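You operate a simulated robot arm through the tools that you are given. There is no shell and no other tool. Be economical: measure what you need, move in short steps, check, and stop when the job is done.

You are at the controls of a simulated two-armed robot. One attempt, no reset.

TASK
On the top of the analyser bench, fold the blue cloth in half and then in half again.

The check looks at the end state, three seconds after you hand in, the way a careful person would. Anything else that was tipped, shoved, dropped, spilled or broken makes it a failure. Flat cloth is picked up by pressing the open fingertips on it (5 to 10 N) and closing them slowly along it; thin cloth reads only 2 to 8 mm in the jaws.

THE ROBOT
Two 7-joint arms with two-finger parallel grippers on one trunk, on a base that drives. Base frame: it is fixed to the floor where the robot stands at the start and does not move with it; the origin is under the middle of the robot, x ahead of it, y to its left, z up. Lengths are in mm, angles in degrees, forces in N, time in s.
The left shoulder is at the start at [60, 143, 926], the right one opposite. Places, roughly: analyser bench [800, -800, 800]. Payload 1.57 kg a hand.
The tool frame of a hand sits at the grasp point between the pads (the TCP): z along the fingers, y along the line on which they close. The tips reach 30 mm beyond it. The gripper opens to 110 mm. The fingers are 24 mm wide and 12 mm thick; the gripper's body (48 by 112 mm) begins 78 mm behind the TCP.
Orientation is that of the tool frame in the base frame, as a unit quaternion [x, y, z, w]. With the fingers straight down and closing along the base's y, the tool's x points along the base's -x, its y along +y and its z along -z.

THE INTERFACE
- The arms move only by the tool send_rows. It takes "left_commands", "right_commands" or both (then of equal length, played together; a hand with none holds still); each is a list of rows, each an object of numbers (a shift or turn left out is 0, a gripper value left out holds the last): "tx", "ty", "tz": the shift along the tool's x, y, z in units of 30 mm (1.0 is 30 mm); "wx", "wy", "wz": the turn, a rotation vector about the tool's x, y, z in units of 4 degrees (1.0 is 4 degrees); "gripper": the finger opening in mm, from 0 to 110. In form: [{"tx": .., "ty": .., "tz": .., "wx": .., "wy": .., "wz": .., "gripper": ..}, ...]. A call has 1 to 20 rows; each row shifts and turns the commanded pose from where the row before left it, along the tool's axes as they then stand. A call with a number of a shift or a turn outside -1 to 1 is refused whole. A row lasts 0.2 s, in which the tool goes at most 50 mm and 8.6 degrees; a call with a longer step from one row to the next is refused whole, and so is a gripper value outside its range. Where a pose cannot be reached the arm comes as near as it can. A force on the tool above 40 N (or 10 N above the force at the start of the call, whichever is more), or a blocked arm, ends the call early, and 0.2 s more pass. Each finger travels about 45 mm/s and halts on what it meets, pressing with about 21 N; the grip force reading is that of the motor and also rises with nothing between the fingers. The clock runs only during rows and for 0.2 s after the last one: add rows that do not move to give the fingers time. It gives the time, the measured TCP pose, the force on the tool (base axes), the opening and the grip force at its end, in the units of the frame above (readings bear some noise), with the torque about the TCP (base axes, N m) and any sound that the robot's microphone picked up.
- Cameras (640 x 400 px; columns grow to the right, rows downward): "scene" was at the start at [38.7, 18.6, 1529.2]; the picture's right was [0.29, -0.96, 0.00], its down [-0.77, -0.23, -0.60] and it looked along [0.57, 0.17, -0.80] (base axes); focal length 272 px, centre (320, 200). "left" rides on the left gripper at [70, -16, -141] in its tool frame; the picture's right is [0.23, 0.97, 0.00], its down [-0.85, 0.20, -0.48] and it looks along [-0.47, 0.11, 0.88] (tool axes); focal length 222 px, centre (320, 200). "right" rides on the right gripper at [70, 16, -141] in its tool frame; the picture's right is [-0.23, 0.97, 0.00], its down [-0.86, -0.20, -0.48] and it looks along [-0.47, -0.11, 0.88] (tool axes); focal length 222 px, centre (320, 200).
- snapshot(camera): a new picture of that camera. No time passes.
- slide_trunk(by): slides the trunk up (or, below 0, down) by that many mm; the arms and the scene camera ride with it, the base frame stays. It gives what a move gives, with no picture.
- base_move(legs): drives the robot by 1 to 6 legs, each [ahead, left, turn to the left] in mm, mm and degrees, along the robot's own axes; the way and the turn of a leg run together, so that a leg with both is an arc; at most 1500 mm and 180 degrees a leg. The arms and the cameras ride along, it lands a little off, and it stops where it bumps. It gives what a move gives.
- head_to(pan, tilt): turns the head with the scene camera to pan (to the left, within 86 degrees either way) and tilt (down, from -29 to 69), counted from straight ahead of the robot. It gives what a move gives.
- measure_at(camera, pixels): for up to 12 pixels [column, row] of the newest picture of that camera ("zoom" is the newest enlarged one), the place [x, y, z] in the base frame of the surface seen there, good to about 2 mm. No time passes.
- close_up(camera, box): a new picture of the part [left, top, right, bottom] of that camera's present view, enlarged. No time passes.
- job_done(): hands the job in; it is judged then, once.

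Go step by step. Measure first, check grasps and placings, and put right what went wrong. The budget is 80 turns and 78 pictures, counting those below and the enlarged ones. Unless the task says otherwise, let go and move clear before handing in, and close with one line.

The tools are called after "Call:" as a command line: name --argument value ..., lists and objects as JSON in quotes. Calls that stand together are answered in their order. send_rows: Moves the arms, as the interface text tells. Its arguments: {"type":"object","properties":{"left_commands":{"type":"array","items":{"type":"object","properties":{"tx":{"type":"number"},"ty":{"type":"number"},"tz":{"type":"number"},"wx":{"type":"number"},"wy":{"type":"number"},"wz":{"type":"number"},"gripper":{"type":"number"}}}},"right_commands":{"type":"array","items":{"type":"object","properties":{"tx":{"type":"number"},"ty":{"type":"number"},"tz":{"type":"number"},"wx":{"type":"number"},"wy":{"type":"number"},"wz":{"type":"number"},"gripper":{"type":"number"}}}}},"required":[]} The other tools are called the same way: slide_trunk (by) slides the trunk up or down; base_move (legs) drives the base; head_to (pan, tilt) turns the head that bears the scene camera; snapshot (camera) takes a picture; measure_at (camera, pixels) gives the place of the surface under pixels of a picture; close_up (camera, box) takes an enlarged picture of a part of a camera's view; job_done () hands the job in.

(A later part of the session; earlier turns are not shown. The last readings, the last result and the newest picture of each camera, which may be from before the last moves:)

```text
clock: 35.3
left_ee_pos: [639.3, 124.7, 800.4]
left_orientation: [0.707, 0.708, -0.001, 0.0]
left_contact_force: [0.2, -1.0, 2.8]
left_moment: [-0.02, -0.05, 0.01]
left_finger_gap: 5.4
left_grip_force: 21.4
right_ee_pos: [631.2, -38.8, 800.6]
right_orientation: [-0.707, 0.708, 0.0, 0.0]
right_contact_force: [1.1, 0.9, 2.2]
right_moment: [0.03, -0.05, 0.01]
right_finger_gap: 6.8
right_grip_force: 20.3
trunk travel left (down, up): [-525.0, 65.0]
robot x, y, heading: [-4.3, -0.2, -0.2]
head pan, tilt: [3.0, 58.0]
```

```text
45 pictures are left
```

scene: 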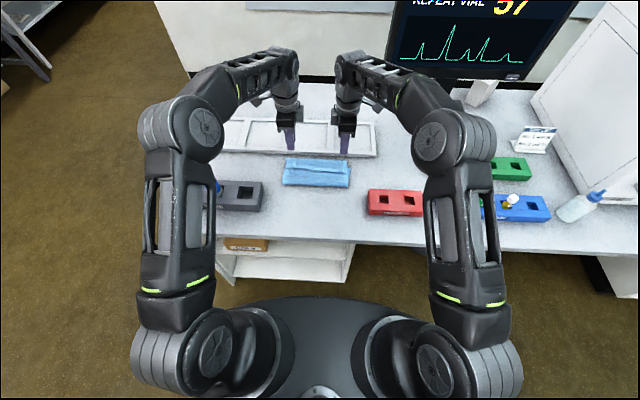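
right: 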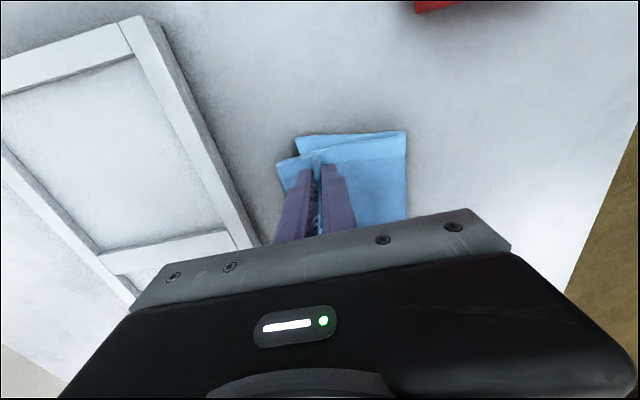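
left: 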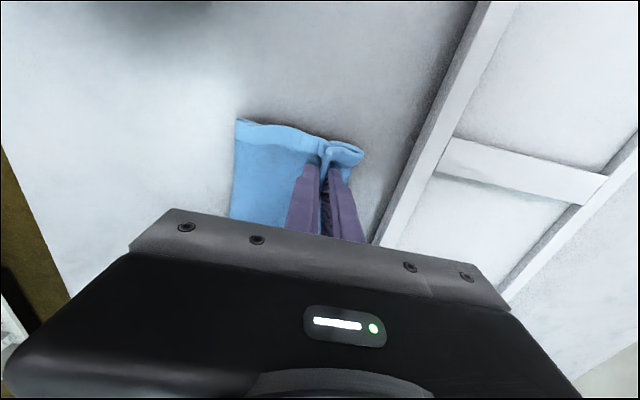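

Edge is pinched and standing up (gaps 5.4 / 6.8 mm), though some of the layer beneath may be caught. Lifting 35 mm to see.

Call:
send_rows --left_commands '[{"tz": -0.2}, {"tz": -0.3}, {"tz": -0.3}, {"tz": -0.4}, {}]' --right_commands '[{"tz": -0.2}, {"tz": -0.3}, {"tz": -0.3}, {"tz": -0.4}, {}]'

Call:
snapshot --camera "left"

Call:
snapshot --camera "right"

Call:
close_up --camera "scene" --box '[256, 130, 384, 210]'

```text
clock: 36.5
left_ee_pos: [638.4, 124.6, 835.0]
left_orientation: [0.707, 0.707, 0.0, 0.001]
left_contact_force: [-1.1, 0.2, -0.1]
left_moment: [-0.02, -0.03, -0.05]
left_finger_gap: 5.0
left_grip_force: 20.6
right_ee_pos: [631.7, -38.8, 835.0]
right_orientation: [0.707, -0.707, 0.0, 0.0]
right_contact_force: [0.3, -0.1, -0.3]
right_moment: [0.03, 0.02, -0.05]
right_finger_gap: 6.1
right_grip_force: 21.3
trunk travel left (down, up): [-525.0, 65.0]
robot x, y, heading: [1.0, -0.5, -0.1]
head pan, tilt: [3.0, 58.0]
```

```text
44 pictures are left
```

left: 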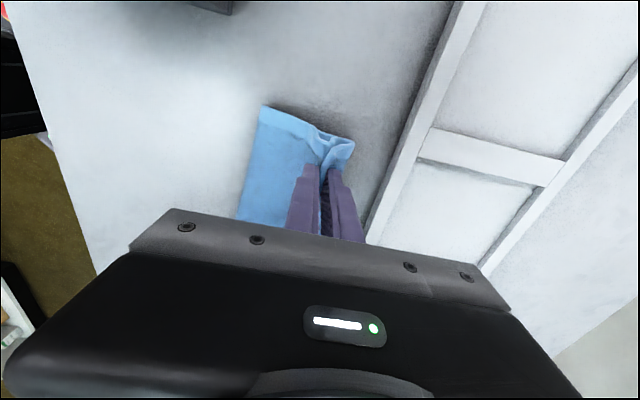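

```text
43 pictures are left
```

right: 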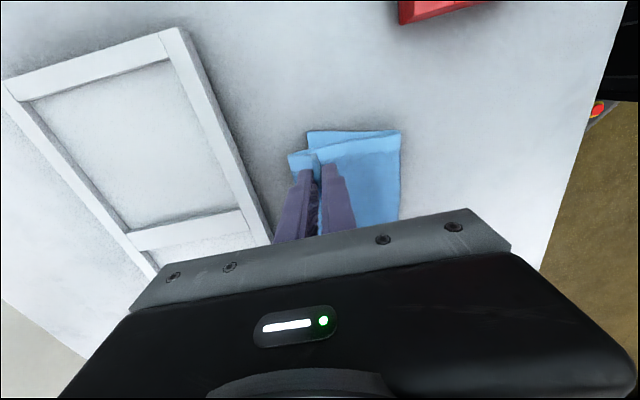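

```text
5.00 times, centred on (320, 170) of scene
```

zoom: 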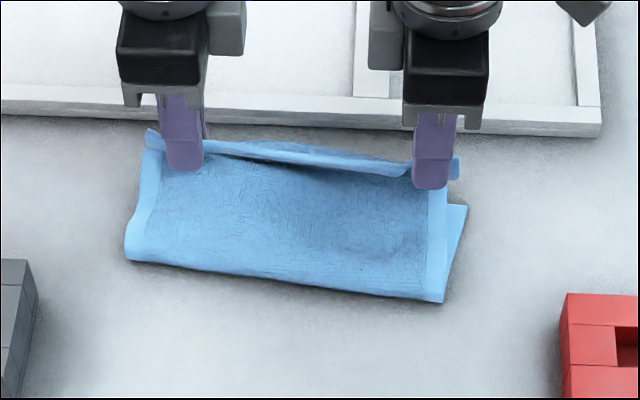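

Scene zoom shows both hands caught the flap together with the layer beneath it. I'll set it back down, release, and regrip with a lighter grip across y.

Call:
send_rows --left_commands '[{"tz": 0.4}, {"tz": 0.4}, {"tz": 0.2}, {}, {"gripper": 20}, {"gripper": 40}, {}, {"tz": -0.3}, {"tz": -0.8}, {"tz": -0.9}, {"tz": -0.9}, {}]' --right_commands '[{"tz": 0.4}, {"tz": 0.4}, {"tz": 0.2}, {}, {"gripper": 20}, {"gripper": 40}, {}, {"tz": -0.3}, {"tz": -0.8}, {"tz": -0.9}, {"tz": -0.9}, {}]'

Call:
close_up --camera "scene" --box '[256, 130, 384, 210]'

Call:
snapshot --camera "left"

```text
clock: 39.1
left_ee_pos: [638.6, 126.5, 892.3]
left_orientation: [0.708, 0.706, 0.0, -0.001]
left_contact_force: [-0.6, -0.5, 0.9]
left_moment: [0.01, 0.02, 0.01]
left_finger_gap: 39.9
left_grip_force: 0.1
right_ee_pos: [630.7, -39.7, 892.6]
right_orientation: [-0.707, 0.707, 0.0, 0.0]
right_contact_force: [0.4, 0.3, 0.1]
right_moment: [0.01, -0.02, 0.0]
right_finger_gap: 40.0
right_grip_force: 0.0
trunk travel left (down, up): [-525.0, 65.0]
robot x, y, heading: [1.2, 4.5, 0.0]
head pan, tilt: [3.0, 58.0]
```

```text
5.00 times, centred on (320, 170) of scene
```

zoom: 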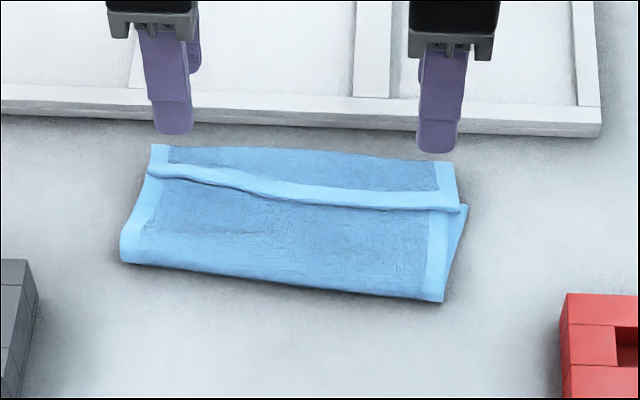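

```text
40 pictures are left
```

left: 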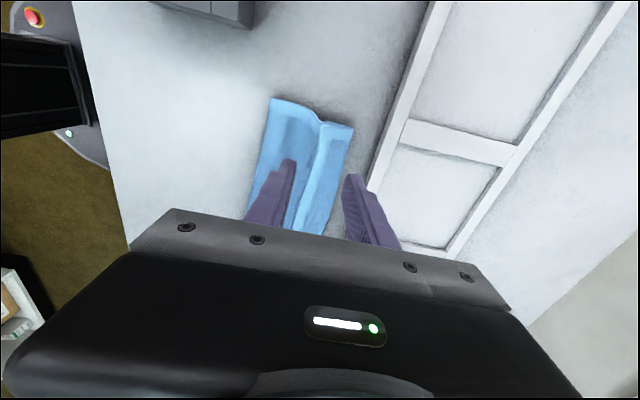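

Call:
measure_at --camera "zoom" --pixels '[[155, 150], [448, 166], [155, 173], [455, 207], [125, 258], [440, 298], [200, 165], [410, 180], [300, 153], [300, 190], [462, 208], [300, 230]]'

```text
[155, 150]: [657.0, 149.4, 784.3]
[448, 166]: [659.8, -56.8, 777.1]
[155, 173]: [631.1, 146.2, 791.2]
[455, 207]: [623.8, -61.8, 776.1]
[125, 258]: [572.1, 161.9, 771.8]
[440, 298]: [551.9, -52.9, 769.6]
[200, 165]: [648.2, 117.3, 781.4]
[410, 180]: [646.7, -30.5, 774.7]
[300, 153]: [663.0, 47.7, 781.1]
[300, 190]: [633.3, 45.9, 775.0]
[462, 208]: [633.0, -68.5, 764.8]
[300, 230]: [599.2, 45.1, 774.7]
```

I'll turn the hands back to close along y and grip only the flap skin over the hollow crest (x≈648).

Call:
send_rows --left_commands '[{"wz": -1, "gripper": 26}, {"wz": -1}, {"wz": -1}, {"wz": -1}, {"wz": -1}, {"wz": -1}, {"wz": -1}, {"wz": -1}, {"wz": -1}, {"wz": -1}, {"wz": -1}, {"wz": -1}, {"wz": -1}, {"wz": -1}, {"wz": -1}, {"wz": -1}, {"wz": -1}, {"wz": -1}, {"wz": -1}, {"wz": -1}]' --right_commands '[{"wz": 1, "gripper": 26}, {"wz": 1}, {"wz": 1}, {"wz": 1}, {"wz": 1}, {"wz": 1}, {"wz": 1}, {"wz": 1}, {"wz": 1}, {"wz": 1}, {"wz": 1}, {"wz": 1}, {"wz": 1}, {"wz": 1}, {"wz": 1}, {"wz": 1}, {"wz": 1}, {"wz": 1}, {"wz": 1}, {"wz": 1}]'

Call:
send_rows --left_commands '[{"wz": -1}, {"wz": -1}, {"wz": -0.5}, {"tx": -0.3}, {"tz": 0.9}, {"tz": 0.9}, {"tz": 0.4}, {"tz": 0.2}, {}]' --right_commands '[{"wz": 1}, {"wz": 1}, {"wz": 0.5}, {"tx": -0.5}, {"tz": 0.9}, {"tz": 0.9}, {"tz": 0.5}, {"tz": 0.3}, {}]'

```text
clock: 43.3
left_ee_pos: [639.0, 125.7, 892.7]
left_orientation: [0.087, 0.996, 0.0, 0.0]
left_contact_force: [-1.2, 0.3, -1.0]
left_moment: [0.02, 0.02, 0.02]
left_finger_gap: 25.9
left_grip_force: 0.0
right_ee_pos: [630.8, -39.2, 892.6]
right_orientation: [-0.086, 0.996, 0.0, 0.0]
right_contact_force: [0.6, -0.2, 0.4]
right_moment: [-0.01, 0.02, -0.02]
right_finger_gap: 26.0
right_grip_force: 0.0
trunk travel left (down, up): [-525.0, 65.0]
robot x, y, heading: [-0.9, -0.0, 0.0]
head pan, tilt: [3.0, 58.0]
```

```text
clock: 45.3
left_ee_pos: [646.7, 126.1, 820.5]
left_orientation: [0.0, 1.0, 0.0, 0.0]
left_contact_force: [0.4, -0.1, 0.4]
left_moment: [-0.01, 0.02, 0.0]
left_finger_gap: 26.1
left_grip_force: 0.1
right_ee_pos: [646.3, -39.3, 814.2]
right_orientation: [0.0, 1.0, 0.0, 0.0]
right_contact_force: [0.3, 0.5, 0.0]
right_moment: [0.02, 0.0, 0.0]
right_finger_gap: 26.1
right_grip_force: 0.1
trunk travel left (down, up): [-525.0, 65.0]
robot x, y, heading: [2.3, 2.5, 0.1]
head pan, tilt: [3.0, 58.0]
```

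Call:
send_rows --left_commands '[{"tz": 0.2}, {"tz": 0.15}, {"tz": 0.08}, {}]' --right_commands '[{"tz": 0.2}, {"tz": 0.15}, {"tz": 0.08}, {}]'

```text
clock: 46.3
left_ee_pos: [648.5, 125.0, 807.2]
left_orientation: [0.0, 1.0, 0.0, 0.001]
left_contact_force: [-0.1, 0.1, 0.2]
left_moment: [-0.01, 0.03, -0.03]
left_finger_gap: 26.2
left_grip_force: 0.1
right_ee_pos: [647.4, -38.7, 801.2]
right_orientation: [0.0, 1.0, -0.001, 0.0]
right_contact_force: [-0.1, 0.1, 1.3]
right_moment: [0.01, 0.04, -0.02]
right_finger_gap: 26.0
right_grip_force: 0.0
trunk travel left (down, up): [-525.0, 65.0]
robot x, y, heading: [1.1, 0.4, 0.0]
head pan, tilt: [3.0, 58.0]
```

Call:
send_rows --left_commands '[{"tz": 0.08}, {"tz": 0.06}, {"gripper": 22}, {"gripper": 19}, {"gripper": 16}, {"gripper": 13}, {"gripper": 10}, {"gripper": 7}, {"gripper": 4}, {"gripper": 2}, {"gripper": 0}, {}, {}, {"tz": -0.2}, {"tz": -0.3}, {"tz": -0.3}, {}]' --right_commands '[{"tz": 0.02}, {"tz": 0.02}, {"gripper": 22}, {"gripper": 19}, {"gripper": 16}, {"gripper": 13}, {"gripper": 10}, {"gripper": 7}, {"gripper": 4}, {"gripper": 2}, {"gripper": 0}, {}, {}, {"tz": -0.2}, {"tz": -0.3}, {"tz": -0.3}, {}]'

Call:
close_up --camera "scene" --box '[256, 130, 384, 210]'

Call:
close_up --camera "left" --box '[60, 20, 444, 260]'

```text
clock: 49.9
left_ee_pos: [648.2, 125.0, 827.0]
left_orientation: [0.0, 1.0, 0.0, 0.0]
left_contact_force: [0.8, -7.1, -0.2]
left_moment: [-0.22, -0.01, 0.01]
left_finger_gap: 4.1
left_grip_force: 21.0
right_ee_pos: [645.7, -39.9, 824.9]
right_orientation: [0.0, 1.0, -0.001, 0.0]
right_contact_force: [0.0, 7.5, -0.2]
right_moment: [0.24, -0.03, 0.02]
right_finger_gap: 4.5
right_grip_force: 21.3
trunk travel left (down, up): [-525.0, 65.0]
robot x, y, heading: [0.2, 1.7, -0.0]
head pan, tilt: [3.0, 58.0]
```

```text
5.00 times, centred on (320, 170) of scene
```

zoom: 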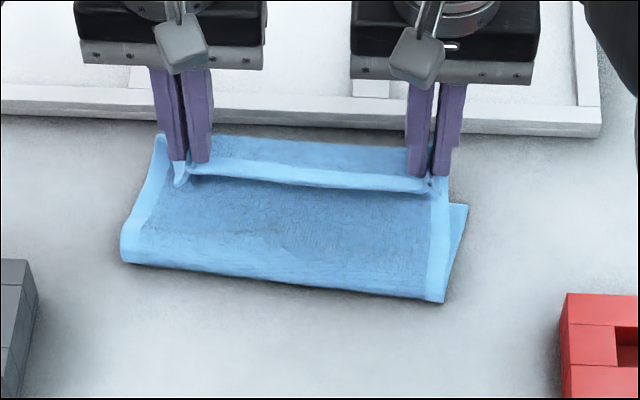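

```text
1.67 times, centred on (252, 140) of left
```

zoom: 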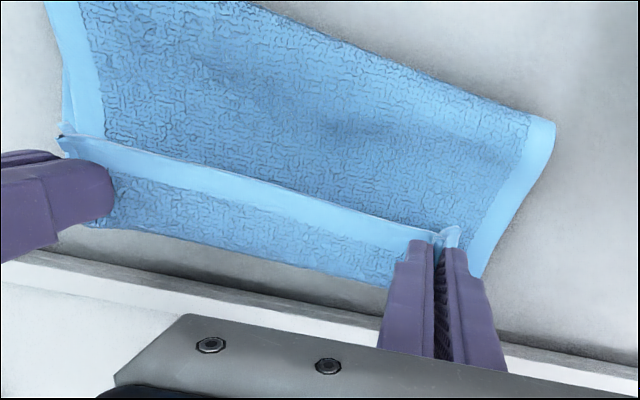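

Only the single-layer flap is held now. Unfolding by carrying the edge back over to the near side.

Call:
send_rows --left_commands '[{"tx": 0.244, "tz": -0.5}, {"tx": 0.244, "tz": -0.5}, {"tx": 0.244, "tz": -0.5}, {"tx": 0.417, "tz": -0.25}, {"tx": 0.417, "tz": -0.25}, {"tx": 0.417, "tz": -0.25}, {"tx": 0.417, "tz": -0.25}, {"tx": 0.417}, {"tx": 0.417}, {"tx": 0.417}, {"tx": 0.417}, {"tx": 0.417, "tz": 0.167}, {"tx": 0.417, "tz": 0.167}, {"tx": 0.417, "tz": 0.167}, {"tx": 0.417, "tz": 0.167}, {"tx": 0.39, "tz": 0.44}, {"tx": 0.39, "tz": 0.44}, {"tx": 0.39, "tz": 0.44}, {"tx": 0.25, "tz": 0.6}, {"tx": 0.25, "tz": 0.6}]' --right_commands '[{"tx": 0.244, "tz": -0.5}, {"tx": 0.244, "tz": -0.5}, {"tx": 0.244, "tz": -0.5}, {"tx": 0.417, "tz": -0.25}, {"tx": 0.417, "tz": -0.25}, {"tx": 0.417, "tz": -0.25}, {"tx": 0.417, "tz": -0.25}, {"tx": 0.417}, {"tx": 0.417}, {"tx": 0.417}, {"tx": 0.417}, {"tx": 0.417, "tz": 0.167}, {"tx": 0.417, "tz": 0.167}, {"tx": 0.417, "tz": 0.167}, {"tx": 0.417, "tz": 0.167}, {"tx": 0.39, "tz": 0.44}, {"tx": 0.39, "tz": 0.44}, {"tx": 0.39, "tz": 0.44}, {"tx": 0.25, "tz": 0.6}, {"tx": 0.25, "tz": 0.6}]'

Call:
close_up --camera "scene" --box '[240, 130, 400, 230]'

```text
clock: 54.1
left_ee_pos: [426.3, 124.7, 806.3]
left_orientation: [0.0, 1.0, 0.001, 0.0]
left_contact_force: [0.3, -6.3, 0.8]
left_moment: [-0.21, 0.04, -0.02]
left_finger_gap: 3.9
left_grip_force: 21.0
right_ee_pos: [425.2, -39.6, 804.4]
right_orientation: [-0.001, 1.0, 0.0, 0.0]
right_contact_force: [0.0, 6.7, -0.7]
right_moment: [0.21, 0.01, 0.0]
right_finger_gap: 4.2
right_grip_force: 21.2
trunk travel left (down, up): [-525.0, 65.0]
robot x, y, heading: [-1.0, -0.8, -0.3]
head pan, tilt: [3.0, 58.0]
```

```text
4.00 times, centred on (320, 180) of scene
```

zoom: 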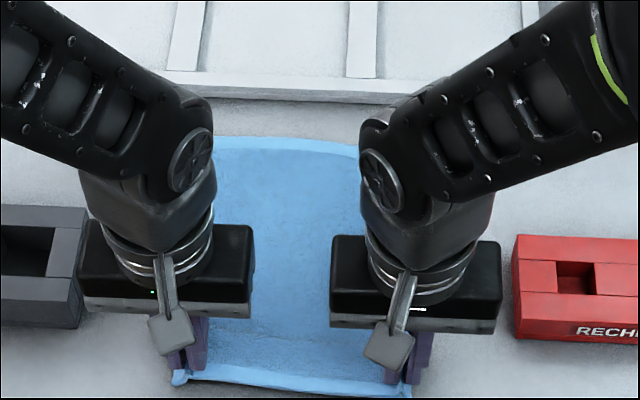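

Unfolded cleanly. Lowering, releasing and lifting clear to inspect.

Call:
send_rows --left_commands '[{"tz": 0.15, "tx": 0.1}, {"tz": 0.15, "tx": 0.1}, {"gripper": 15}, {"gripper": 30}, {}, {"tz": -0.3}, {"tz": -0.9}, {"tz": -0.9}, {"tz": -0.9}, {}]' --right_commands '[{"tz": 0.15, "tx": 0.1}, {"tz": 0.15, "tx": 0.1}, {"gripper": 15}, {"gripper": 30}, {}, {"tz": -0.3}, {"tz": -0.9}, {"tz": -0.9}, {"tz": -0.9}, {}]'

Call:
send_rows --left_commands '[{"wz": 1}, {"wz": 1}, {"wz": 1}, {"wz": 1}, {"wz": 1}, {"wz": 1}, {"wz": 1}, {"wz": 1}, {"wz": 1}, {"wz": 1}, {"wz": 1}, {"wz": 1}, {"wz": 1}, {"wz": 1}, {"wz": 1}, {"wz": 1}, {"wz": 1}, {"wz": 1}, {"wz": 1}, {"wz": 1}]' --right_commands '[{"wz": -1}, {"wz": -1}, {"wz": -1}, {"wz": -1}, {"wz": -1}, {"wz": -1}, {"wz": -1}, {"wz": -1}, {"wz": -1}, {"wz": -1}, {"wz": -1}, {"wz": -1}, {"wz": -1}, {"wz": -1}, {"wz": -1}, {"wz": -1}, {"wz": -1}, {"wz": -1}, {"wz": -1}, {"wz": -1}]'

Call:
send_rows --left_commands '[{"wz": 1}, {"wz": 1}, {"wz": 0.5}, {}]' --right_commands '[{"wz": -1}, {"wz": -1}, {"wz": -0.5}, {}]'

Call:
close_up --camera "scene" --box '[240, 140, 400, 240]'

Call:
snapshot --camera "left"

Call:
snapshot --camera "right"

```text
clock: 56.3
left_ee_pos: [420.6, 124.9, 888.3]
left_orientation: [-0.001, 1.0, 0.0, 0.0]
left_contact_force: [-0.3, 0.7, -0.3]
left_moment: [0.0, 0.0, 0.02]
left_finger_gap: 29.8
left_grip_force: 0.0
right_ee_pos: [418.0, -39.7, 885.6]
right_orientation: [0.0, 1.0, 0.0, 0.0]
right_contact_force: [-0.6, 0.1, -0.4]
right_moment: [0.01, 0.02, -0.01]
right_finger_gap: 29.9
right_grip_force: 0.0
trunk travel left (down, up): [-525.0, 65.0]
robot x, y, heading: [2.9, -3.3, -0.1]
head pan, tilt: [3.0, 58.0]
```

```text
clock: 60.5
left_ee_pos: [419.5, 125.7, 887.7]
left_orientation: [0.644, 0.765, 0.0, -0.001]
left_contact_force: [0.2, 0.3, -0.2]
left_moment: [0.01, 0.0, 0.02]
left_finger_gap: 30.1
left_grip_force: 0.0
right_ee_pos: [417.3, -39.7, 884.2]
right_orientation: [-0.642, 0.766, 0.0, 0.0]
right_contact_force: [0.9, -0.3, 0.4]
right_moment: [0.0, -0.02, 0.0]
right_finger_gap: 30.3
right_grip_force: 0.1
trunk travel left (down, up): [-525.0, 65.0]
robot x, y, heading: [-2.0, 2.9, -0.1]
head pan, tilt: [3.0, 58.0]
```

```text
clock: 61.5
left_ee_pos: [419.3, 125.1, 887.7]
left_orientation: [0.707, 0.707, 0.0, 0.0]
left_contact_force: [0.5, -0.4, 0.0]
left_moment: [0.02, 0.03, 0.0]
left_finger_gap: 29.9
left_grip_force: 0.0
right_ee_pos: [418.5, -39.3, 884.7]
right_orientation: [0.707, -0.707, 0.001, 0.0]
right_contact_force: [0.1, -0.5, -0.7]
right_moment: [0.01, 0.0, 0.01]
right_finger_gap: 29.9
right_grip_force: 0.0
trunk travel left (down, up): [-525.0, 65.0]
robot x, y, heading: [1.5, -0.7, -0.1]
head pan, tilt: [3.0, 58.0]
```

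```text
4.00 times, centred on (320, 190) of scene
```

zoom: 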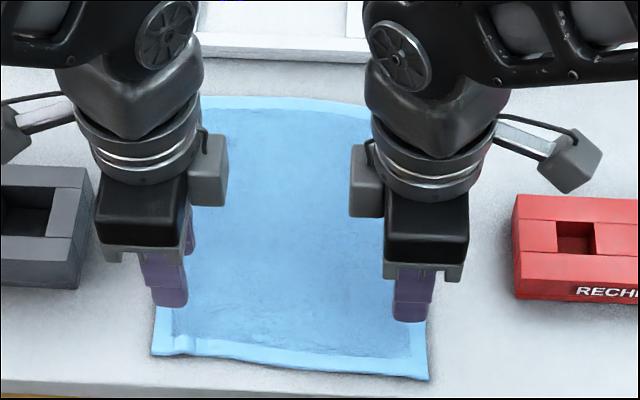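

```text
35 pictures are left
```

left: 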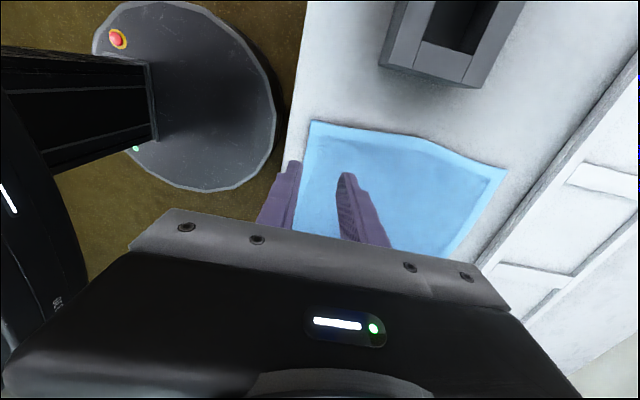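

```text
34 pictures are left
```

right: 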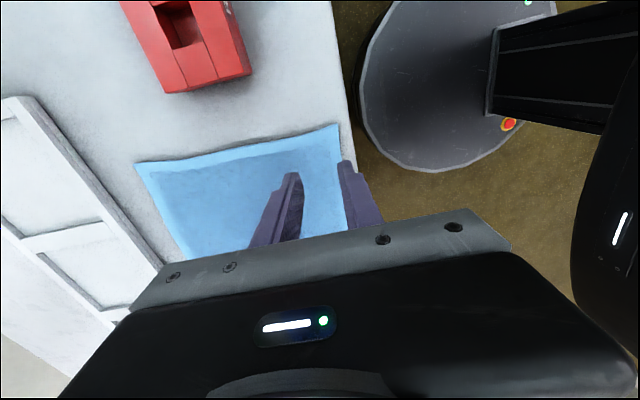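

The cloth is flat again. Measuring its edges.

Call:
measure_at --camera "zoom" --pixels '[[153, 351], [427, 376], [175, 350], [400, 374], [205, 100], [362, 107], [290, 97], [290, 362]]'

Call:
measure_at --camera "left" --pixels '[[502, 170], [315, 124], [420, 141]]'

Call:
measure_at --camera "right" --pixels '[[140, 166], [335, 128], [240, 146], [160, 205]]'

```text
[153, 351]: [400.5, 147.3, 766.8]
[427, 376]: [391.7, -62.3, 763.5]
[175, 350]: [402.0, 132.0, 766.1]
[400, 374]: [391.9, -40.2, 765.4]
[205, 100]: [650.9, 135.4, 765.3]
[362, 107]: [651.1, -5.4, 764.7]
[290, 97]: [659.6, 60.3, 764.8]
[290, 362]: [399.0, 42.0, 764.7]
```

```text
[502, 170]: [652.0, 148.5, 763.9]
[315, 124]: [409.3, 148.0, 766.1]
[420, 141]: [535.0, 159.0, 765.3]
```

```text
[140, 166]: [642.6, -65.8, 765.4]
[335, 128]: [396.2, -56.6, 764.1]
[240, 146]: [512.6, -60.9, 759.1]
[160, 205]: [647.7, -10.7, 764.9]
```

Near edge is at x≈402 (left) and 392 (right), far edge at 651/643. Positioning with the outer finger just outside the near edge and descending.

Call:
send_rows --left_commands '[{"tx": 0.17, "ty": -0.277, "gripper": 24}, {}, {"tz": 0.8}, {"tz": 0.8}, {"tz": 0.7}, {"tz": 0.4}, {"tz": 0.25}, {"tz": 0.1}, {}]' --right_commands '[{"tx": 0.19, "ty": 0.583, "gripper": 24}, {}, {"tz": 0.8}, {"tz": 0.8}, {"tz": 0.6}, {"tz": 0.4}, {"tz": 0.25}, {"tz": 0.1}, {}]'

Call:
snapshot --camera "left"

Call:
snapshot --camera "right"

```text
clock: 63.5
left_ee_pos: [412.2, 130.2, 796.3]
left_orientation: [0.707, 0.707, 0.0, 0.0]
left_contact_force: [0.9, 0.1, 0.6]
left_moment: [0.01, -0.03, -0.01]
left_finger_gap: 23.9
left_grip_force: 0.0
right_ee_pos: [399.8, -44.8, 796.5]
right_orientation: [-0.707, 0.707, 0.0, 0.0]
right_contact_force: [0.0, -0.4, 0.5]
right_moment: [-0.01, 0.02, -0.03]
right_finger_gap: 24.1
right_grip_force: 0.1
trunk travel left (down, up): [-525.0, 65.0]
robot x, y, heading: [-3.9, -2.5, 0.0]
head pan, tilt: [3.0, 58.0]
```

```text
33 pictures are left
```

left: 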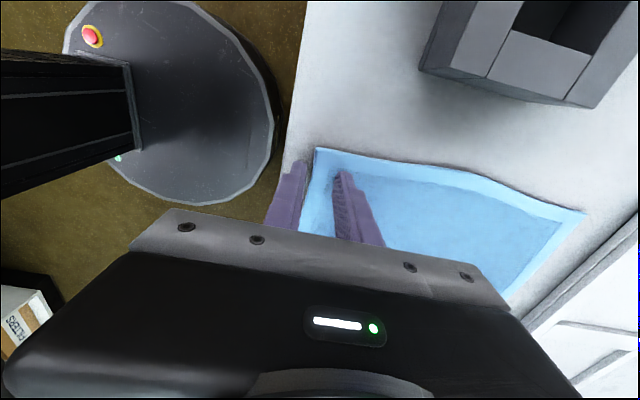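

```text
32 pictures are left
```

right: 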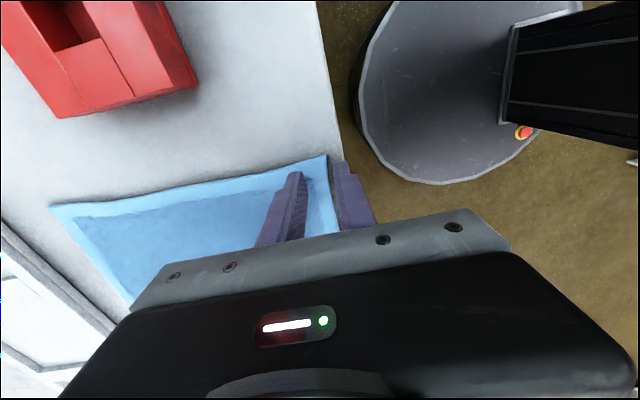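

Jaws straddle the edge on both sides. Pressing to about 5 N and closing slowly.

Call:
send_rows --left_commands '[{"tz": 0.06}, {"tz": 0.06}, {}]' --right_commands '[{"tz": 0.06}, {"tz": 0.06}, {}]'

```text
clock: 64.3
left_ee_pos: [412.1, 130.8, 793.5]
left_orientation: [0.707, 0.707, 0.001, 0.0]
left_contact_force: [-0.1, 1.1, 5.9]
left_moment: [-0.01, -0.1, 0.0]
left_finger_gap: 23.7
left_grip_force: 0.1
right_ee_pos: [400.6, -44.9, 792.0]
right_orientation: [0.707, -0.707, 0.0, 0.0]
right_contact_force: [-0.1, -0.6, 4.0]
right_moment: [-0.04, -0.05, -0.02]
right_finger_gap: 24.1
right_grip_force: 0.0
trunk travel left (down, up): [-525.0, 65.0]
robot x, y, heading: [1.1, -3.7, 0.1]
head pan, tilt: [3.0, 58.0]
```

Call:
send_rows --left_commands '[{"gripper": 21}, {"gripper": 18}, {"gripper": 15}, {"gripper": 12}, {"gripper": 10}, {"gripper": 8}, {"gripper": 6}, {"gripper": 4}, {"gripper": 2}, {"gripper": 0}, {}, {}, {"tz": -0.2}, {"tz": -0.3}, {"tz": -0.4}, {}]' --right_commands '[{"gripper": 21}, {"gripper": 18}, {"gripper": 15}, {"gripper": 12}, {"gripper": 10}, {"gripper": 8}, {"gripper": 6}, {"gripper": 4}, {"gripper": 2}, {"gripper": 0}, {}, {}, {"tz": -0.2}, {"tz": -0.3}, {"tz": -0.4}, {}]'

Call:
snapshot --camera "left"

Call:
snapshot --camera "right"

```text
clock: 67.7
left_ee_pos: [411.4, 129.6, 819.1]
left_orientation: [0.707, 0.707, 0.0, 0.0]
left_contact_force: [0.6, -1.8, 0.0]
left_moment: [0.0, -0.01, 0.03]
left_finger_gap: 3.7
left_grip_force: 20.4
right_ee_pos: [400.6, -45.5, 819.9]
right_orientation: [-0.707, 0.707, 0.0, 0.0]
right_contact_force: [0.1, 1.2, -0.1]
right_moment: [-0.01, -0.02, 0.02]
right_finger_gap: 4.0
right_grip_force: 20.9
trunk travel left (down, up): [-525.0, 65.0]
robot x, y, heading: [2.8, 1.3, 0.1]
head pan, tilt: [3.0, 58.0]
```

```text
31 pictures are left
```

left: 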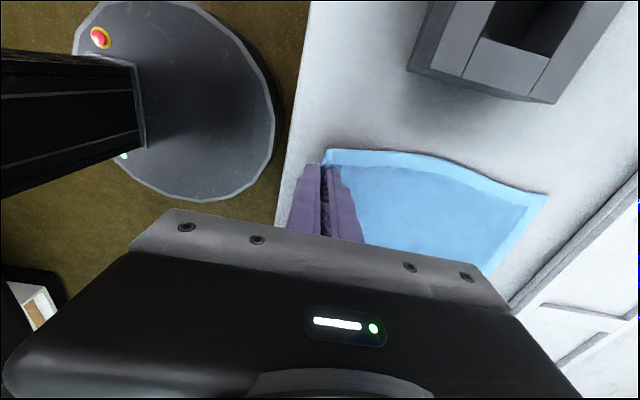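

```text
30 pictures are left
```

right: 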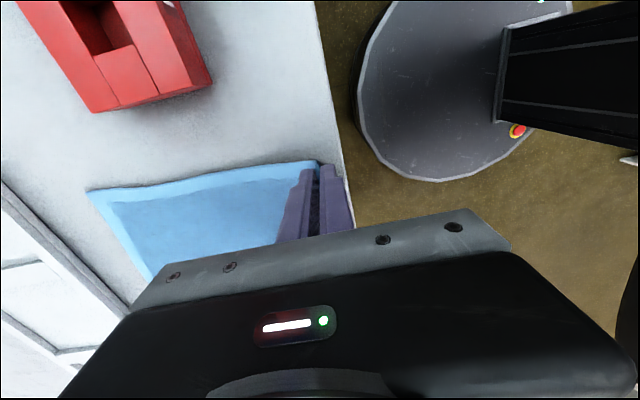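

Both hands hold the very edge with no flap (3.7 / 4.0 mm). Carrying it over in a slightly tighter arc to just above the far edge.

Call:
send_rows --left_commands '[{"ty": 0.322, "tz": -0.5}, {"ty": 0.322, "tz": -0.5}, {"ty": 0.322, "tz": -0.5}, {"ty": 0.39, "tz": -0.2}, {"ty": 0.39, "tz": -0.2}, {"ty": 0.39, "tz": -0.2}, {"ty": 0.417, "tz": -0.06}, {"ty": 0.417, "tz": -0.06}, {"ty": 0.417, "tz": -0.06}, {"ty": 0.417, "tz": -0.06}, {"ty": 0.417, "tz": 0.083}, {"ty": 0.417, "tz": 0.083}, {"ty": 0.417, "tz": 0.083}, {"ty": 0.417, "tz": 0.083}, {"ty": 0.41, "tz": 0.333}, {"ty": 0.41, "tz": 0.333}, {"ty": 0.41, "tz": 0.333}, {"ty": 0.31, "tz": 0.367}, {"ty": 0.31, "tz": 0.367}, {"ty": 0.31, "tz": 0.367}]' --right_commands '[{"ty": -0.322, "tz": -0.5}, {"ty": -0.322, "tz": -0.5}, {"ty": -0.322, "tz": -0.5}, {"ty": -0.39, "tz": -0.2}, {"ty": -0.39, "tz": -0.2}, {"ty": -0.39, "tz": -0.2}, {"ty": -0.417, "tz": -0.06}, {"ty": -0.417, "tz": -0.06}, {"ty": -0.417, "tz": -0.06}, {"ty": -0.417, "tz": -0.06}, {"ty": -0.417, "tz": 0.083}, {"ty": -0.417, "tz": 0.083}, {"ty": -0.417, "tz": 0.083}, {"ty": -0.417, "tz": 0.083}, {"ty": -0.41, "tz": 0.333}, {"ty": -0.41, "tz": 0.333}, {"ty": -0.41, "tz": 0.333}, {"ty": -0.31, "tz": 0.367}, {"ty": -0.31, "tz": 0.367}, {"ty": -0.31, "tz": 0.367}]'

Call:
snapshot --camera "left"

Call:
close_up --camera "scene" --box '[256, 130, 384, 210]'

```text
clock: 71.9
left_ee_pos: [640.9, 130.4, 815.7]
left_orientation: [0.707, 0.707, 0.0, 0.001]
left_contact_force: [0.0, 0.3, 0.7]
left_moment: [-0.03, 0.02, 0.03]
left_finger_gap: 4.1
left_grip_force: 21.2
right_ee_pos: [630.1, -45.4, 816.5]
right_orientation: [-0.707, 0.707, 0.0, 0.0]
right_contact_force: [-0.1, 1.0, -0.2]
right_moment: [0.01, 0.0, 0.0]
right_finger_gap: 3.8
right_grip_force: 21.2
trunk travel left (down, up): [-525.0, 65.0]
robot x, y, heading: [-2.7, 1.7, 0.1]
head pan, tilt: [3.0, 58.0]
```

```text
29 pictures are left
```

left: 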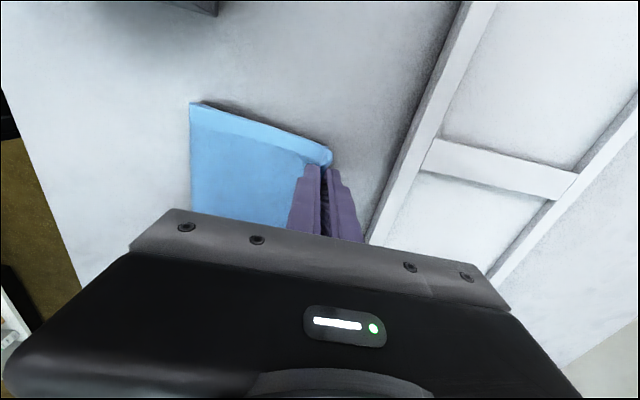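

```text
5.00 times, centred on (320, 170) of scene
```

zoom: 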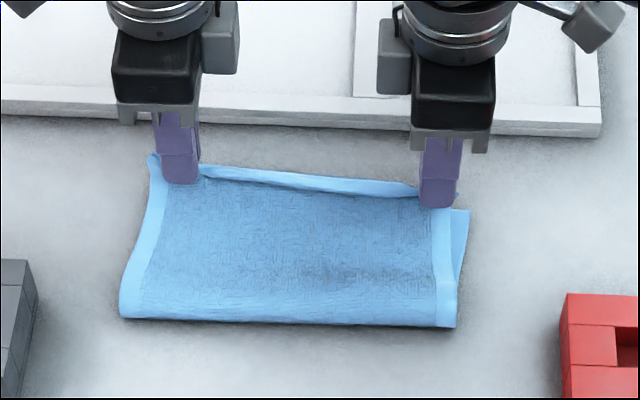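

Fold looks clean, with the edge standing in the jaws near the far edge. Small shift forward, lower, tilt 8° so the edge leans outward, then release and lift.

Call:
send_rows --left_commands '[{"ty": 0.1, "tz": 0.1}, {"ty": 0.1, "tz": 0.1}, {"wx": 1, "tz": 0.1}, {"wx": 1, "tz": 0.1}, {}, {"gripper": 4}, {"gripper": 8}, {"gripper": 12}, {"gripper": 18}, {"gripper": 24}, {}]' --right_commands '[{"ty": -0.15, "tz": 0.1}, {"ty": -0.15, "tz": 0.1}, {"wx": -1, "tz": 0.1}, {"wx": -1, "tz": 0.1}, {}, {"gripper": 4}, {"gripper": 8}, {"gripper": 12}, {"gripper": 18}, {"gripper": 24}, {}]'

Call:
close_up --camera "scene" --box '[256, 130, 384, 210]'

Call:
snapshot --camera "left"

```text
clock: 74.3
left_ee_pos: [647.7, 129.8, 804.8]
left_orientation: [0.706, 0.705, -0.048, -0.049]
left_contact_force: [0.2, 1.3, 0.4]
left_moment: [0.01, 0.01, -0.02]
left_finger_gap: 24.1
left_grip_force: 0.0
right_ee_pos: [638.4, -43.8, 804.4]
right_orientation: [-0.705, 0.705, 0.05, -0.049]
right_contact_force: [-0.4, 0.0, 0.0]
right_moment: [0.03, 0.02, 0.03]
right_finger_gap: 23.9
right_grip_force: 0.0
trunk travel left (down, up): [-525.0, 65.0]
robot x, y, heading: [2.1, 1.4, 0.2]
head pan, tilt: [3.0, 58.0]
```

```text
5.00 times, centred on (320, 170) of scene
```

zoom: 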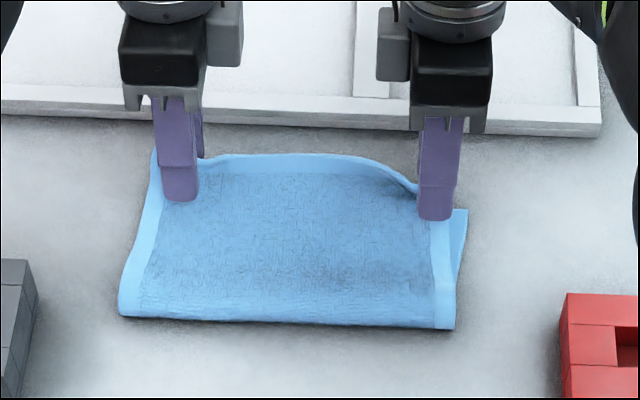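

```text
26 pictures are left
```

left: 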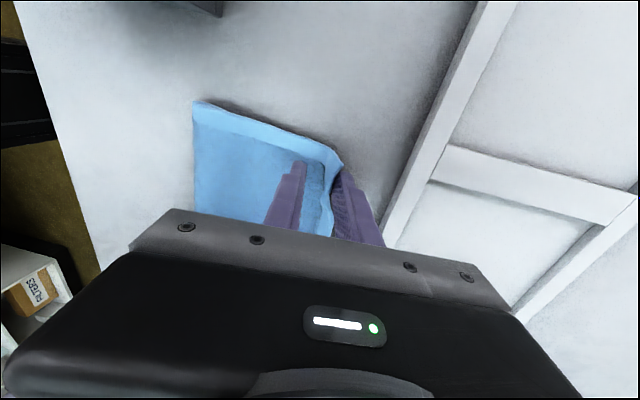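

The edge opened outward (leaning against the far finger), exactly as wanted. Lifting out and inspecting.

Call:
send_rows --left_commands '[{"tz": -0.3}, {"tz": -0.4}, {"tz": -0.8}, {"tz": -0.8}, {"tz": -0.8}, {"wx": -1}, {"wx": -1}, {}]' --right_commands '[{"tz": -0.3}, {"tz": -0.4}, {"tz": -0.8}, {"tz": -0.8}, {"tz": -0.8}, {"wx": 1}, {"wx": 1}, {}]'

Call:
close_up --camera "scene" --box '[256, 130, 384, 210]'

Call:
measure_at --camera "zoom" --pixels '[[155, 160], [440, 190], [300, 158], [125, 312], [450, 325], [300, 320], [465, 212], [300, 240], [455, 240], [300, 148]]'

```text
clock: 76.1
left_ee_pos: [650.9, 131.2, 849.1]
left_orientation: [0.707, 0.707, 0.0, 0.001]
left_contact_force: [-0.6, -0.6, 0.3]
left_moment: [0.01, -0.01, -0.02]
left_finger_gap: 24.2
left_grip_force: 0.2
left hand out of reach, approached as far as the arm can: row 4, 5
right_ee_pos: [643.0, -46.2, 837.6]
right_orientation: [-0.707, 0.707, 0.0, 0.0]
right_contact_force: [0.3, 0.1, -0.2]
right_moment: [0.01, 0.01, -0.03]
right_finger_gap: 24.2
right_grip_force: 0.0
right hand out of reach, approached as far as the arm can: row 3, 4, 5
trunk travel left (down, up): [-525.0, 65.0]
robot x, y, heading: [-5.7, 1.9, 0.1]
head pan, tilt: [3.0, 58.0]
```

```text
5.00 times, centred on (320, 170) of scene
```

zoom: 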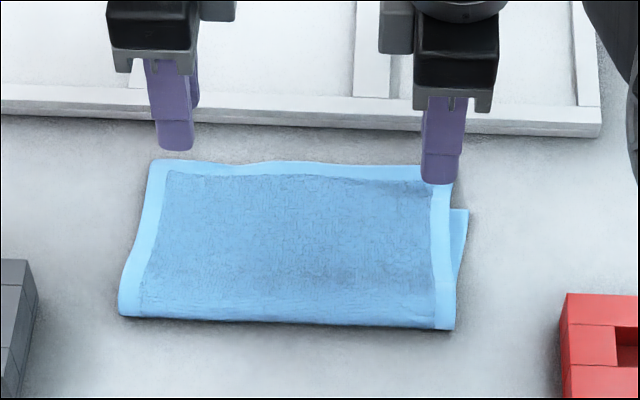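

```text
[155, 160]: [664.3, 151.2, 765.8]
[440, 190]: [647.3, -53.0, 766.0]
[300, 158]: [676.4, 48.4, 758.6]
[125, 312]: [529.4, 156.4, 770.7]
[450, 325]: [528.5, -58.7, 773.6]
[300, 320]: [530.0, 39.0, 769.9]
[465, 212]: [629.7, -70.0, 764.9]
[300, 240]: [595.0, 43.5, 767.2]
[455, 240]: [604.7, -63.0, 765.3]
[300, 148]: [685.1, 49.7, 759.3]
```

The first fold is clean: x 529–662, y −60…154. For the second fold I'll bring the right edge over to the left with the left hand, since it can tilt outward there. First I move the right hand well away, and raise and turn the left hand.

Call:
send_rows --left_commands '[{"tz": -0.8, "ty": -0.3}, {"tz": -0.8, "ty": -0.3}, {"tz": -0.8, "ty": -0.3}, {"tz": -0.8, "ty": -0.3}, {"wz": -1}, {"wz": -1}, {"wz": -1}, {"wz": -1}, {"wz": -1}, {"wz": -1}, {"wz": -1}, {"wz": -1}, {"wz": -1}, {"wz": -1}, {"wz": -1}, {"wz": -1}, {"wz": -1}, {"wz": -1}, {"wz": -1}, {"wz": -1}]' --right_commands '[{"tz": -0.8, "ty": 0.3}, {"tz": -0.8, "ty": 0.3}, {"tz": -0.8, "ty": 0.5}, {"tz": -0.8, "ty": 0.5}, {"tz": -0.8, "ty": 0.5}, {"tx": 0.9, "ty": 0.4}, {"tx": 0.9, "ty": 0.4}, {"tx": 0.9, "ty": 0.4}, {"tx": 0.9, "ty": 0.4}, {"tx": 0.9}, {"tx": 0.9}, {"tx": 0.9}, {"tx": 0.9}, {"tx": 0.9}, {}, {}, {}, {}, {}, {}]'

Call:
send_rows --left_commands '[{"wz": -1}, {"wz": -1}, {"wz": -1}, {"wz": -1}, {"wz": -1}, {"wz": -1}, {"wz": -0.5}, {}]'

Call:
close_up --camera "scene" --box '[256, 130, 384, 210]'

```text
clock: 80.3
left_ee_pos: [616.7, 131.7, 946.7]
left_orientation: [0.224, 0.975, 0.001, 0.0]
left_contact_force: [-0.4, 0.4, -0.4]
left_moment: [0.0, 0.01, 0.03]
left_finger_gap: 24.0
left_grip_force: 0.1
right_ee_pos: [532.0, -288.8, 958.1]
right_orientation: [-0.707, 0.707, 0.0, 0.0]
right_contact_force: [0.7, 0.7, 0.0]
right_moment: [-0.01, 0.03, -0.01]
right_finger_gap: 24.1
right_grip_force: 0.0
trunk travel left (down, up): [-525.0, 65.0]
robot x, y, heading: [3.5, 1.7, -0.1]
head pan, tilt: [3.0, 58.0]
```

```text
clock: 82.1
left_ee_pos: [615.9, 131.4, 945.7]
left_orientation: [-0.002, 1.0, 0.0, -0.001]
left_contact_force: [0.5, -0.1, -0.2]
left_moment: [0.03, -0.02, -0.03]
left_finger_gap: 24.1
left_grip_force: 0.1
right_ee_pos: [532.2, -288.5, 958.3]
right_orientation: [-0.707, 0.708, 0.0, 0.0]
right_contact_force: [-0.4, -0.2, 0.1]
right_moment: [-0.03, -0.03, 0.02]
right_finger_gap: 24.0
right_grip_force: 0.1
trunk travel left (down, up): [-525.0, 65.0]
robot x, y, heading: [-2.4, -1.0, 0.0]
head pan, tilt: [3.0, 58.0]
```

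```text
5.00 times, centred on (320, 170) of scene
```

zoom: 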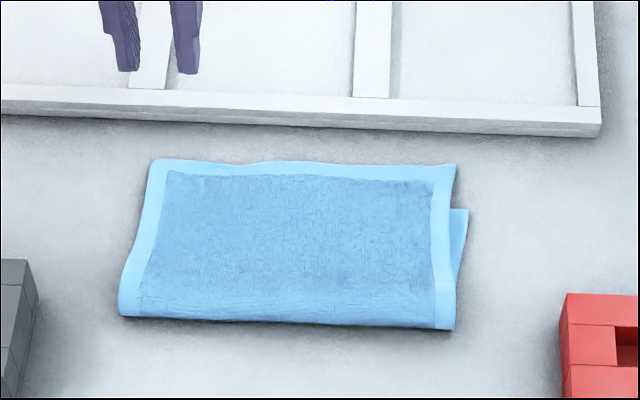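

Call:
measure_at --camera "zoom" --pixels '[[452, 168], [465, 212], [450, 245], [453, 325], [452, 210], [460, 250], [158, 164], [300, 165], [123, 310]]'

```text
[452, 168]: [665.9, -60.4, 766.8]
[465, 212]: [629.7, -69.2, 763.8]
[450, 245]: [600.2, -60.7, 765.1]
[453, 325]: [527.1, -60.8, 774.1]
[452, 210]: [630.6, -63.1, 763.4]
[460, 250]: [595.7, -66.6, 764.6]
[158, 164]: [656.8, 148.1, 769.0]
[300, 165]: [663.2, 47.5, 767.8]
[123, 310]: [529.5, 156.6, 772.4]
```

At the right side the top layer overhangs the bottom by ~30 mm (x 666 vs ~632). I'll have the right hand lift just that overhanging top corner and set it back ~18 mm.

Call:
send_rows --right_commands '[{"tx": -0.9, "ty": -0.459}, {"tx": -0.9, "ty": -0.459}, {"tx": -0.9, "ty": -0.459}, {"tx": -0.9, "ty": -0.459}, {"tx": -0.9, "ty": -0.459}, {"tx": -0.9, "ty": -0.459}, {"tx": -0.9, "ty": -0.459}, {"tx": -0.9, "ty": -0.459}, {"tx": -0.9, "ty": -0.459}, {"tz": 0.8}, {"tz": 0.8}, {"tz": 0.8}, {"tz": 0.8}, {"tz": 0.8}, {"tz": 0.7}, {"tz": 0.4}, {"tz": 0.17}, {}]'

Call:
snapshot --camera "right"

```text
clock: 85.9
left_ee_pos: [615.6, 130.9, 945.5]
left_orientation: [0.0, 1.0, 0.0, -0.001]
left_contact_force: [0.1, 1.0, 0.8]
left_moment: [0.0, 0.0, -0.03]
left_finger_gap: 24.2
left_grip_force: 0.1
right_ee_pos: [652.9, -53.9, 801.2]
right_orientation: [-0.707, 0.707, 0.0, 0.0]
right_contact_force: [0.4, 1.3, 0.9]
right_moment: [-0.03, -0.02, 0.0]
right_finger_gap: 24.0
right_grip_force: 0.0
right hand out of reach, approached as far as the arm can: row 9
trunk travel left (down, up): [-525.0, 65.0]
robot x, y, heading: [1.1, 0.7, -0.0]
head pan, tilt: [3.0, 58.0]
```

```text
23 pictures are left
```

right: 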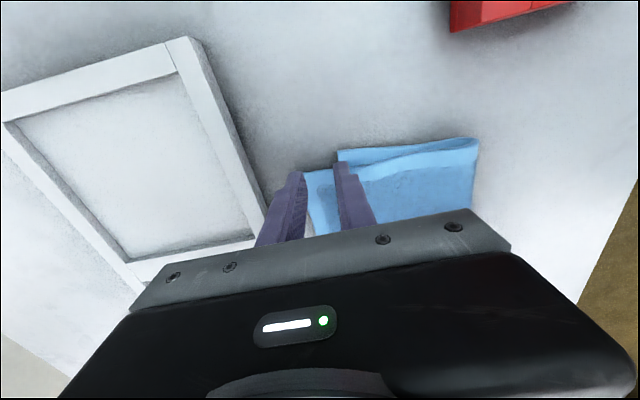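

Call:
send_rows --right_commands '[{"tx": -0.2, "ty": -0.13}, {"tz": 0.1}, {"tz": 0.07}, {"tz": 0.05}, {"tz": 0.05}, {}]'

```text
clock: 87.3
left_ee_pos: [615.7, 130.3, 946.5]
left_orientation: [0.001, 1.0, 0.001, 0.001]
left_contact_force: [0.0, -0.5, 0.8]
left_moment: [0.01, -0.01, 0.0]
left_finger_gap: 24.3
left_grip_force: 0.0
right_ee_pos: [656.2, -48.1, 793.7]
right_orientation: [-0.706, 0.708, 0.0, 0.002]
right_contact_force: [0.6, -0.6, 14.6]
right_moment: [0.08, 0.27, 0.03]
right_finger_gap: 24.1
right_grip_force: 0.1
trunk travel left (down, up): [-525.0, 65.0]
robot x, y, heading: [-1.2, 0.9, -0.1]
head pan, tilt: [3.0, 58.0]
```

14.6 N is a bit much, so I'll ease up 1 mm, close slowly and lift 20 mm.

Call:
send_rows --right_commands '[{"tz": -0.04}, {"gripper": 21}, {"gripper": 18}, {"gripper": 15}, {"gripper": 12}, {"gripper": 10}, {"gripper": 8}, {"gripper": 6}, {"gripper": 4}, {"gripper": 2}, {"gripper": 0}, {}, {"tz": -0.2}, {"tz": -0.3}, {"tz": -0.2}, {}]'

Call:
snapshot --camera "right"

Call:
close_up --camera "scene" --box '[256, 130, 384, 210]'

```text
clock: 90.7
left_ee_pos: [615.3, 131.0, 946.4]
left_orientation: [0.0, 1.0, 0.0, 0.0]
left_contact_force: [0.7, 0.7, -0.2]
left_moment: [0.0, -0.05, -0.02]
left_finger_gap: 24.2
left_grip_force: 0.0
right_ee_pos: [655.9, -47.9, 813.9]
right_orientation: [0.707, -0.707, 0.0, 0.001]
right_contact_force: [0.3, 0.0, -0.5]
right_moment: [0.02, 0.03, -0.01]
right_finger_gap: 3.8
right_grip_force: 21.5
trunk travel left (down, up): [-525.0, 65.0]
robot x, y, heading: [-2.0, 4.3, 0.1]
head pan, tilt: [3.0, 58.0]
```

```text
22 pictures are left
```

right: 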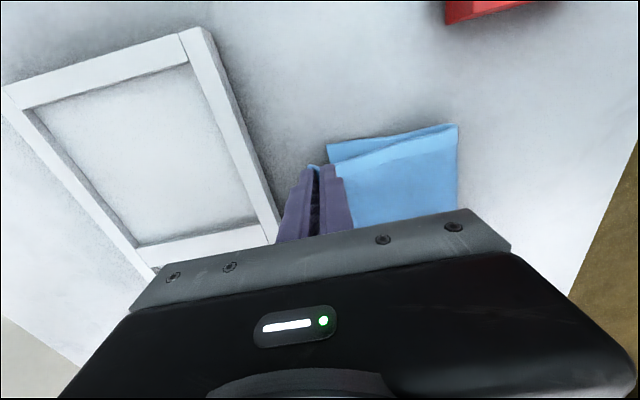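

```text
5.00 times, centred on (320, 170) of scene
```

zoom: 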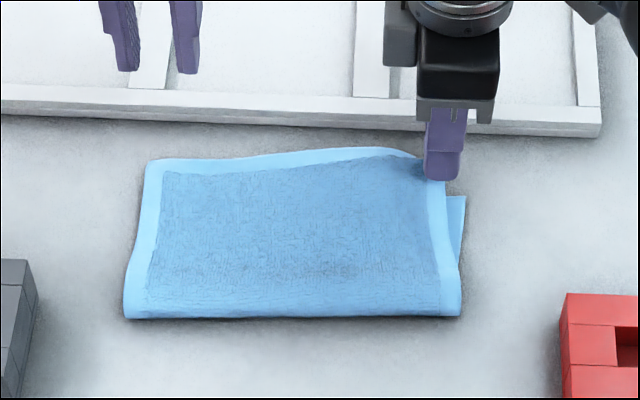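

Only the top corner is held. Setting it back 12 mm and 5 mm outward, then releasing.

Call:
send_rows --right_commands '[{"ty": 0.2, "tx": 0.08}, {"ty": 0.2, "tx": 0.08}, {"tz": 0.2}, {"tz": 0.1}, {}, {"gripper": 6}, {"gripper": 12}, {"gripper": 18}, {"gripper": 24}, {}, {"tz": -0.3}, {"tz": -0.4}, {"tz": -0.6}, {"tz": -0.6}, {"tz": -0.6}, {}]'

Call:
close_up --camera "scene" --box '[256, 130, 384, 210]'

Call:
measure_at --camera "zoom" --pixels '[[445, 180], [455, 165], [464, 200], [450, 240], [455, 312], [127, 312], [152, 165], [300, 165], [300, 315]]'

```text
clock: 94.1
left_ee_pos: [616.2, 130.6, 946.1]
left_orientation: [0.001, 1.0, 0.0, 0.001]
left_contact_force: [-0.8, 0.0, 0.2]
left_moment: [0.01, 0.0, 0.02]
left_finger_gap: 24.1
left_grip_force: 0.1
right_ee_pos: [643.5, -55.2, 880.0]
right_orientation: [0.707, -0.707, -0.001, -0.001]
right_contact_force: [0.6, -0.5, -0.2]
right_moment: [-0.04, -0.02, -0.03]
right_finger_gap: 23.8
right_grip_force: 0.1
trunk travel left (down, up): [-525.0, 65.0]
robot x, y, heading: [0.3, -5.5, -0.1]
head pan, tilt: [3.0, 58.0]
```

```text
5.00 times, centred on (320, 170) of scene
```

zoom: 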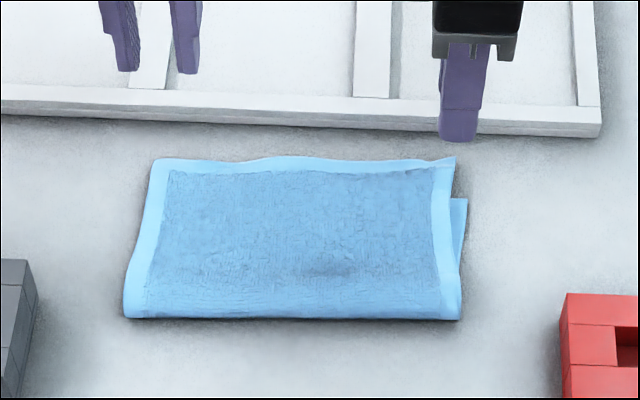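

```text
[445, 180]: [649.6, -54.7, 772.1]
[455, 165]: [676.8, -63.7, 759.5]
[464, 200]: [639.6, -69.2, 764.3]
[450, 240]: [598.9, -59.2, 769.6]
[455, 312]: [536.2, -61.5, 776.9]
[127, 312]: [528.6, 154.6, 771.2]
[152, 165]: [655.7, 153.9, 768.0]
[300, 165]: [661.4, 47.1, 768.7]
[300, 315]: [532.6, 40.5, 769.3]
```

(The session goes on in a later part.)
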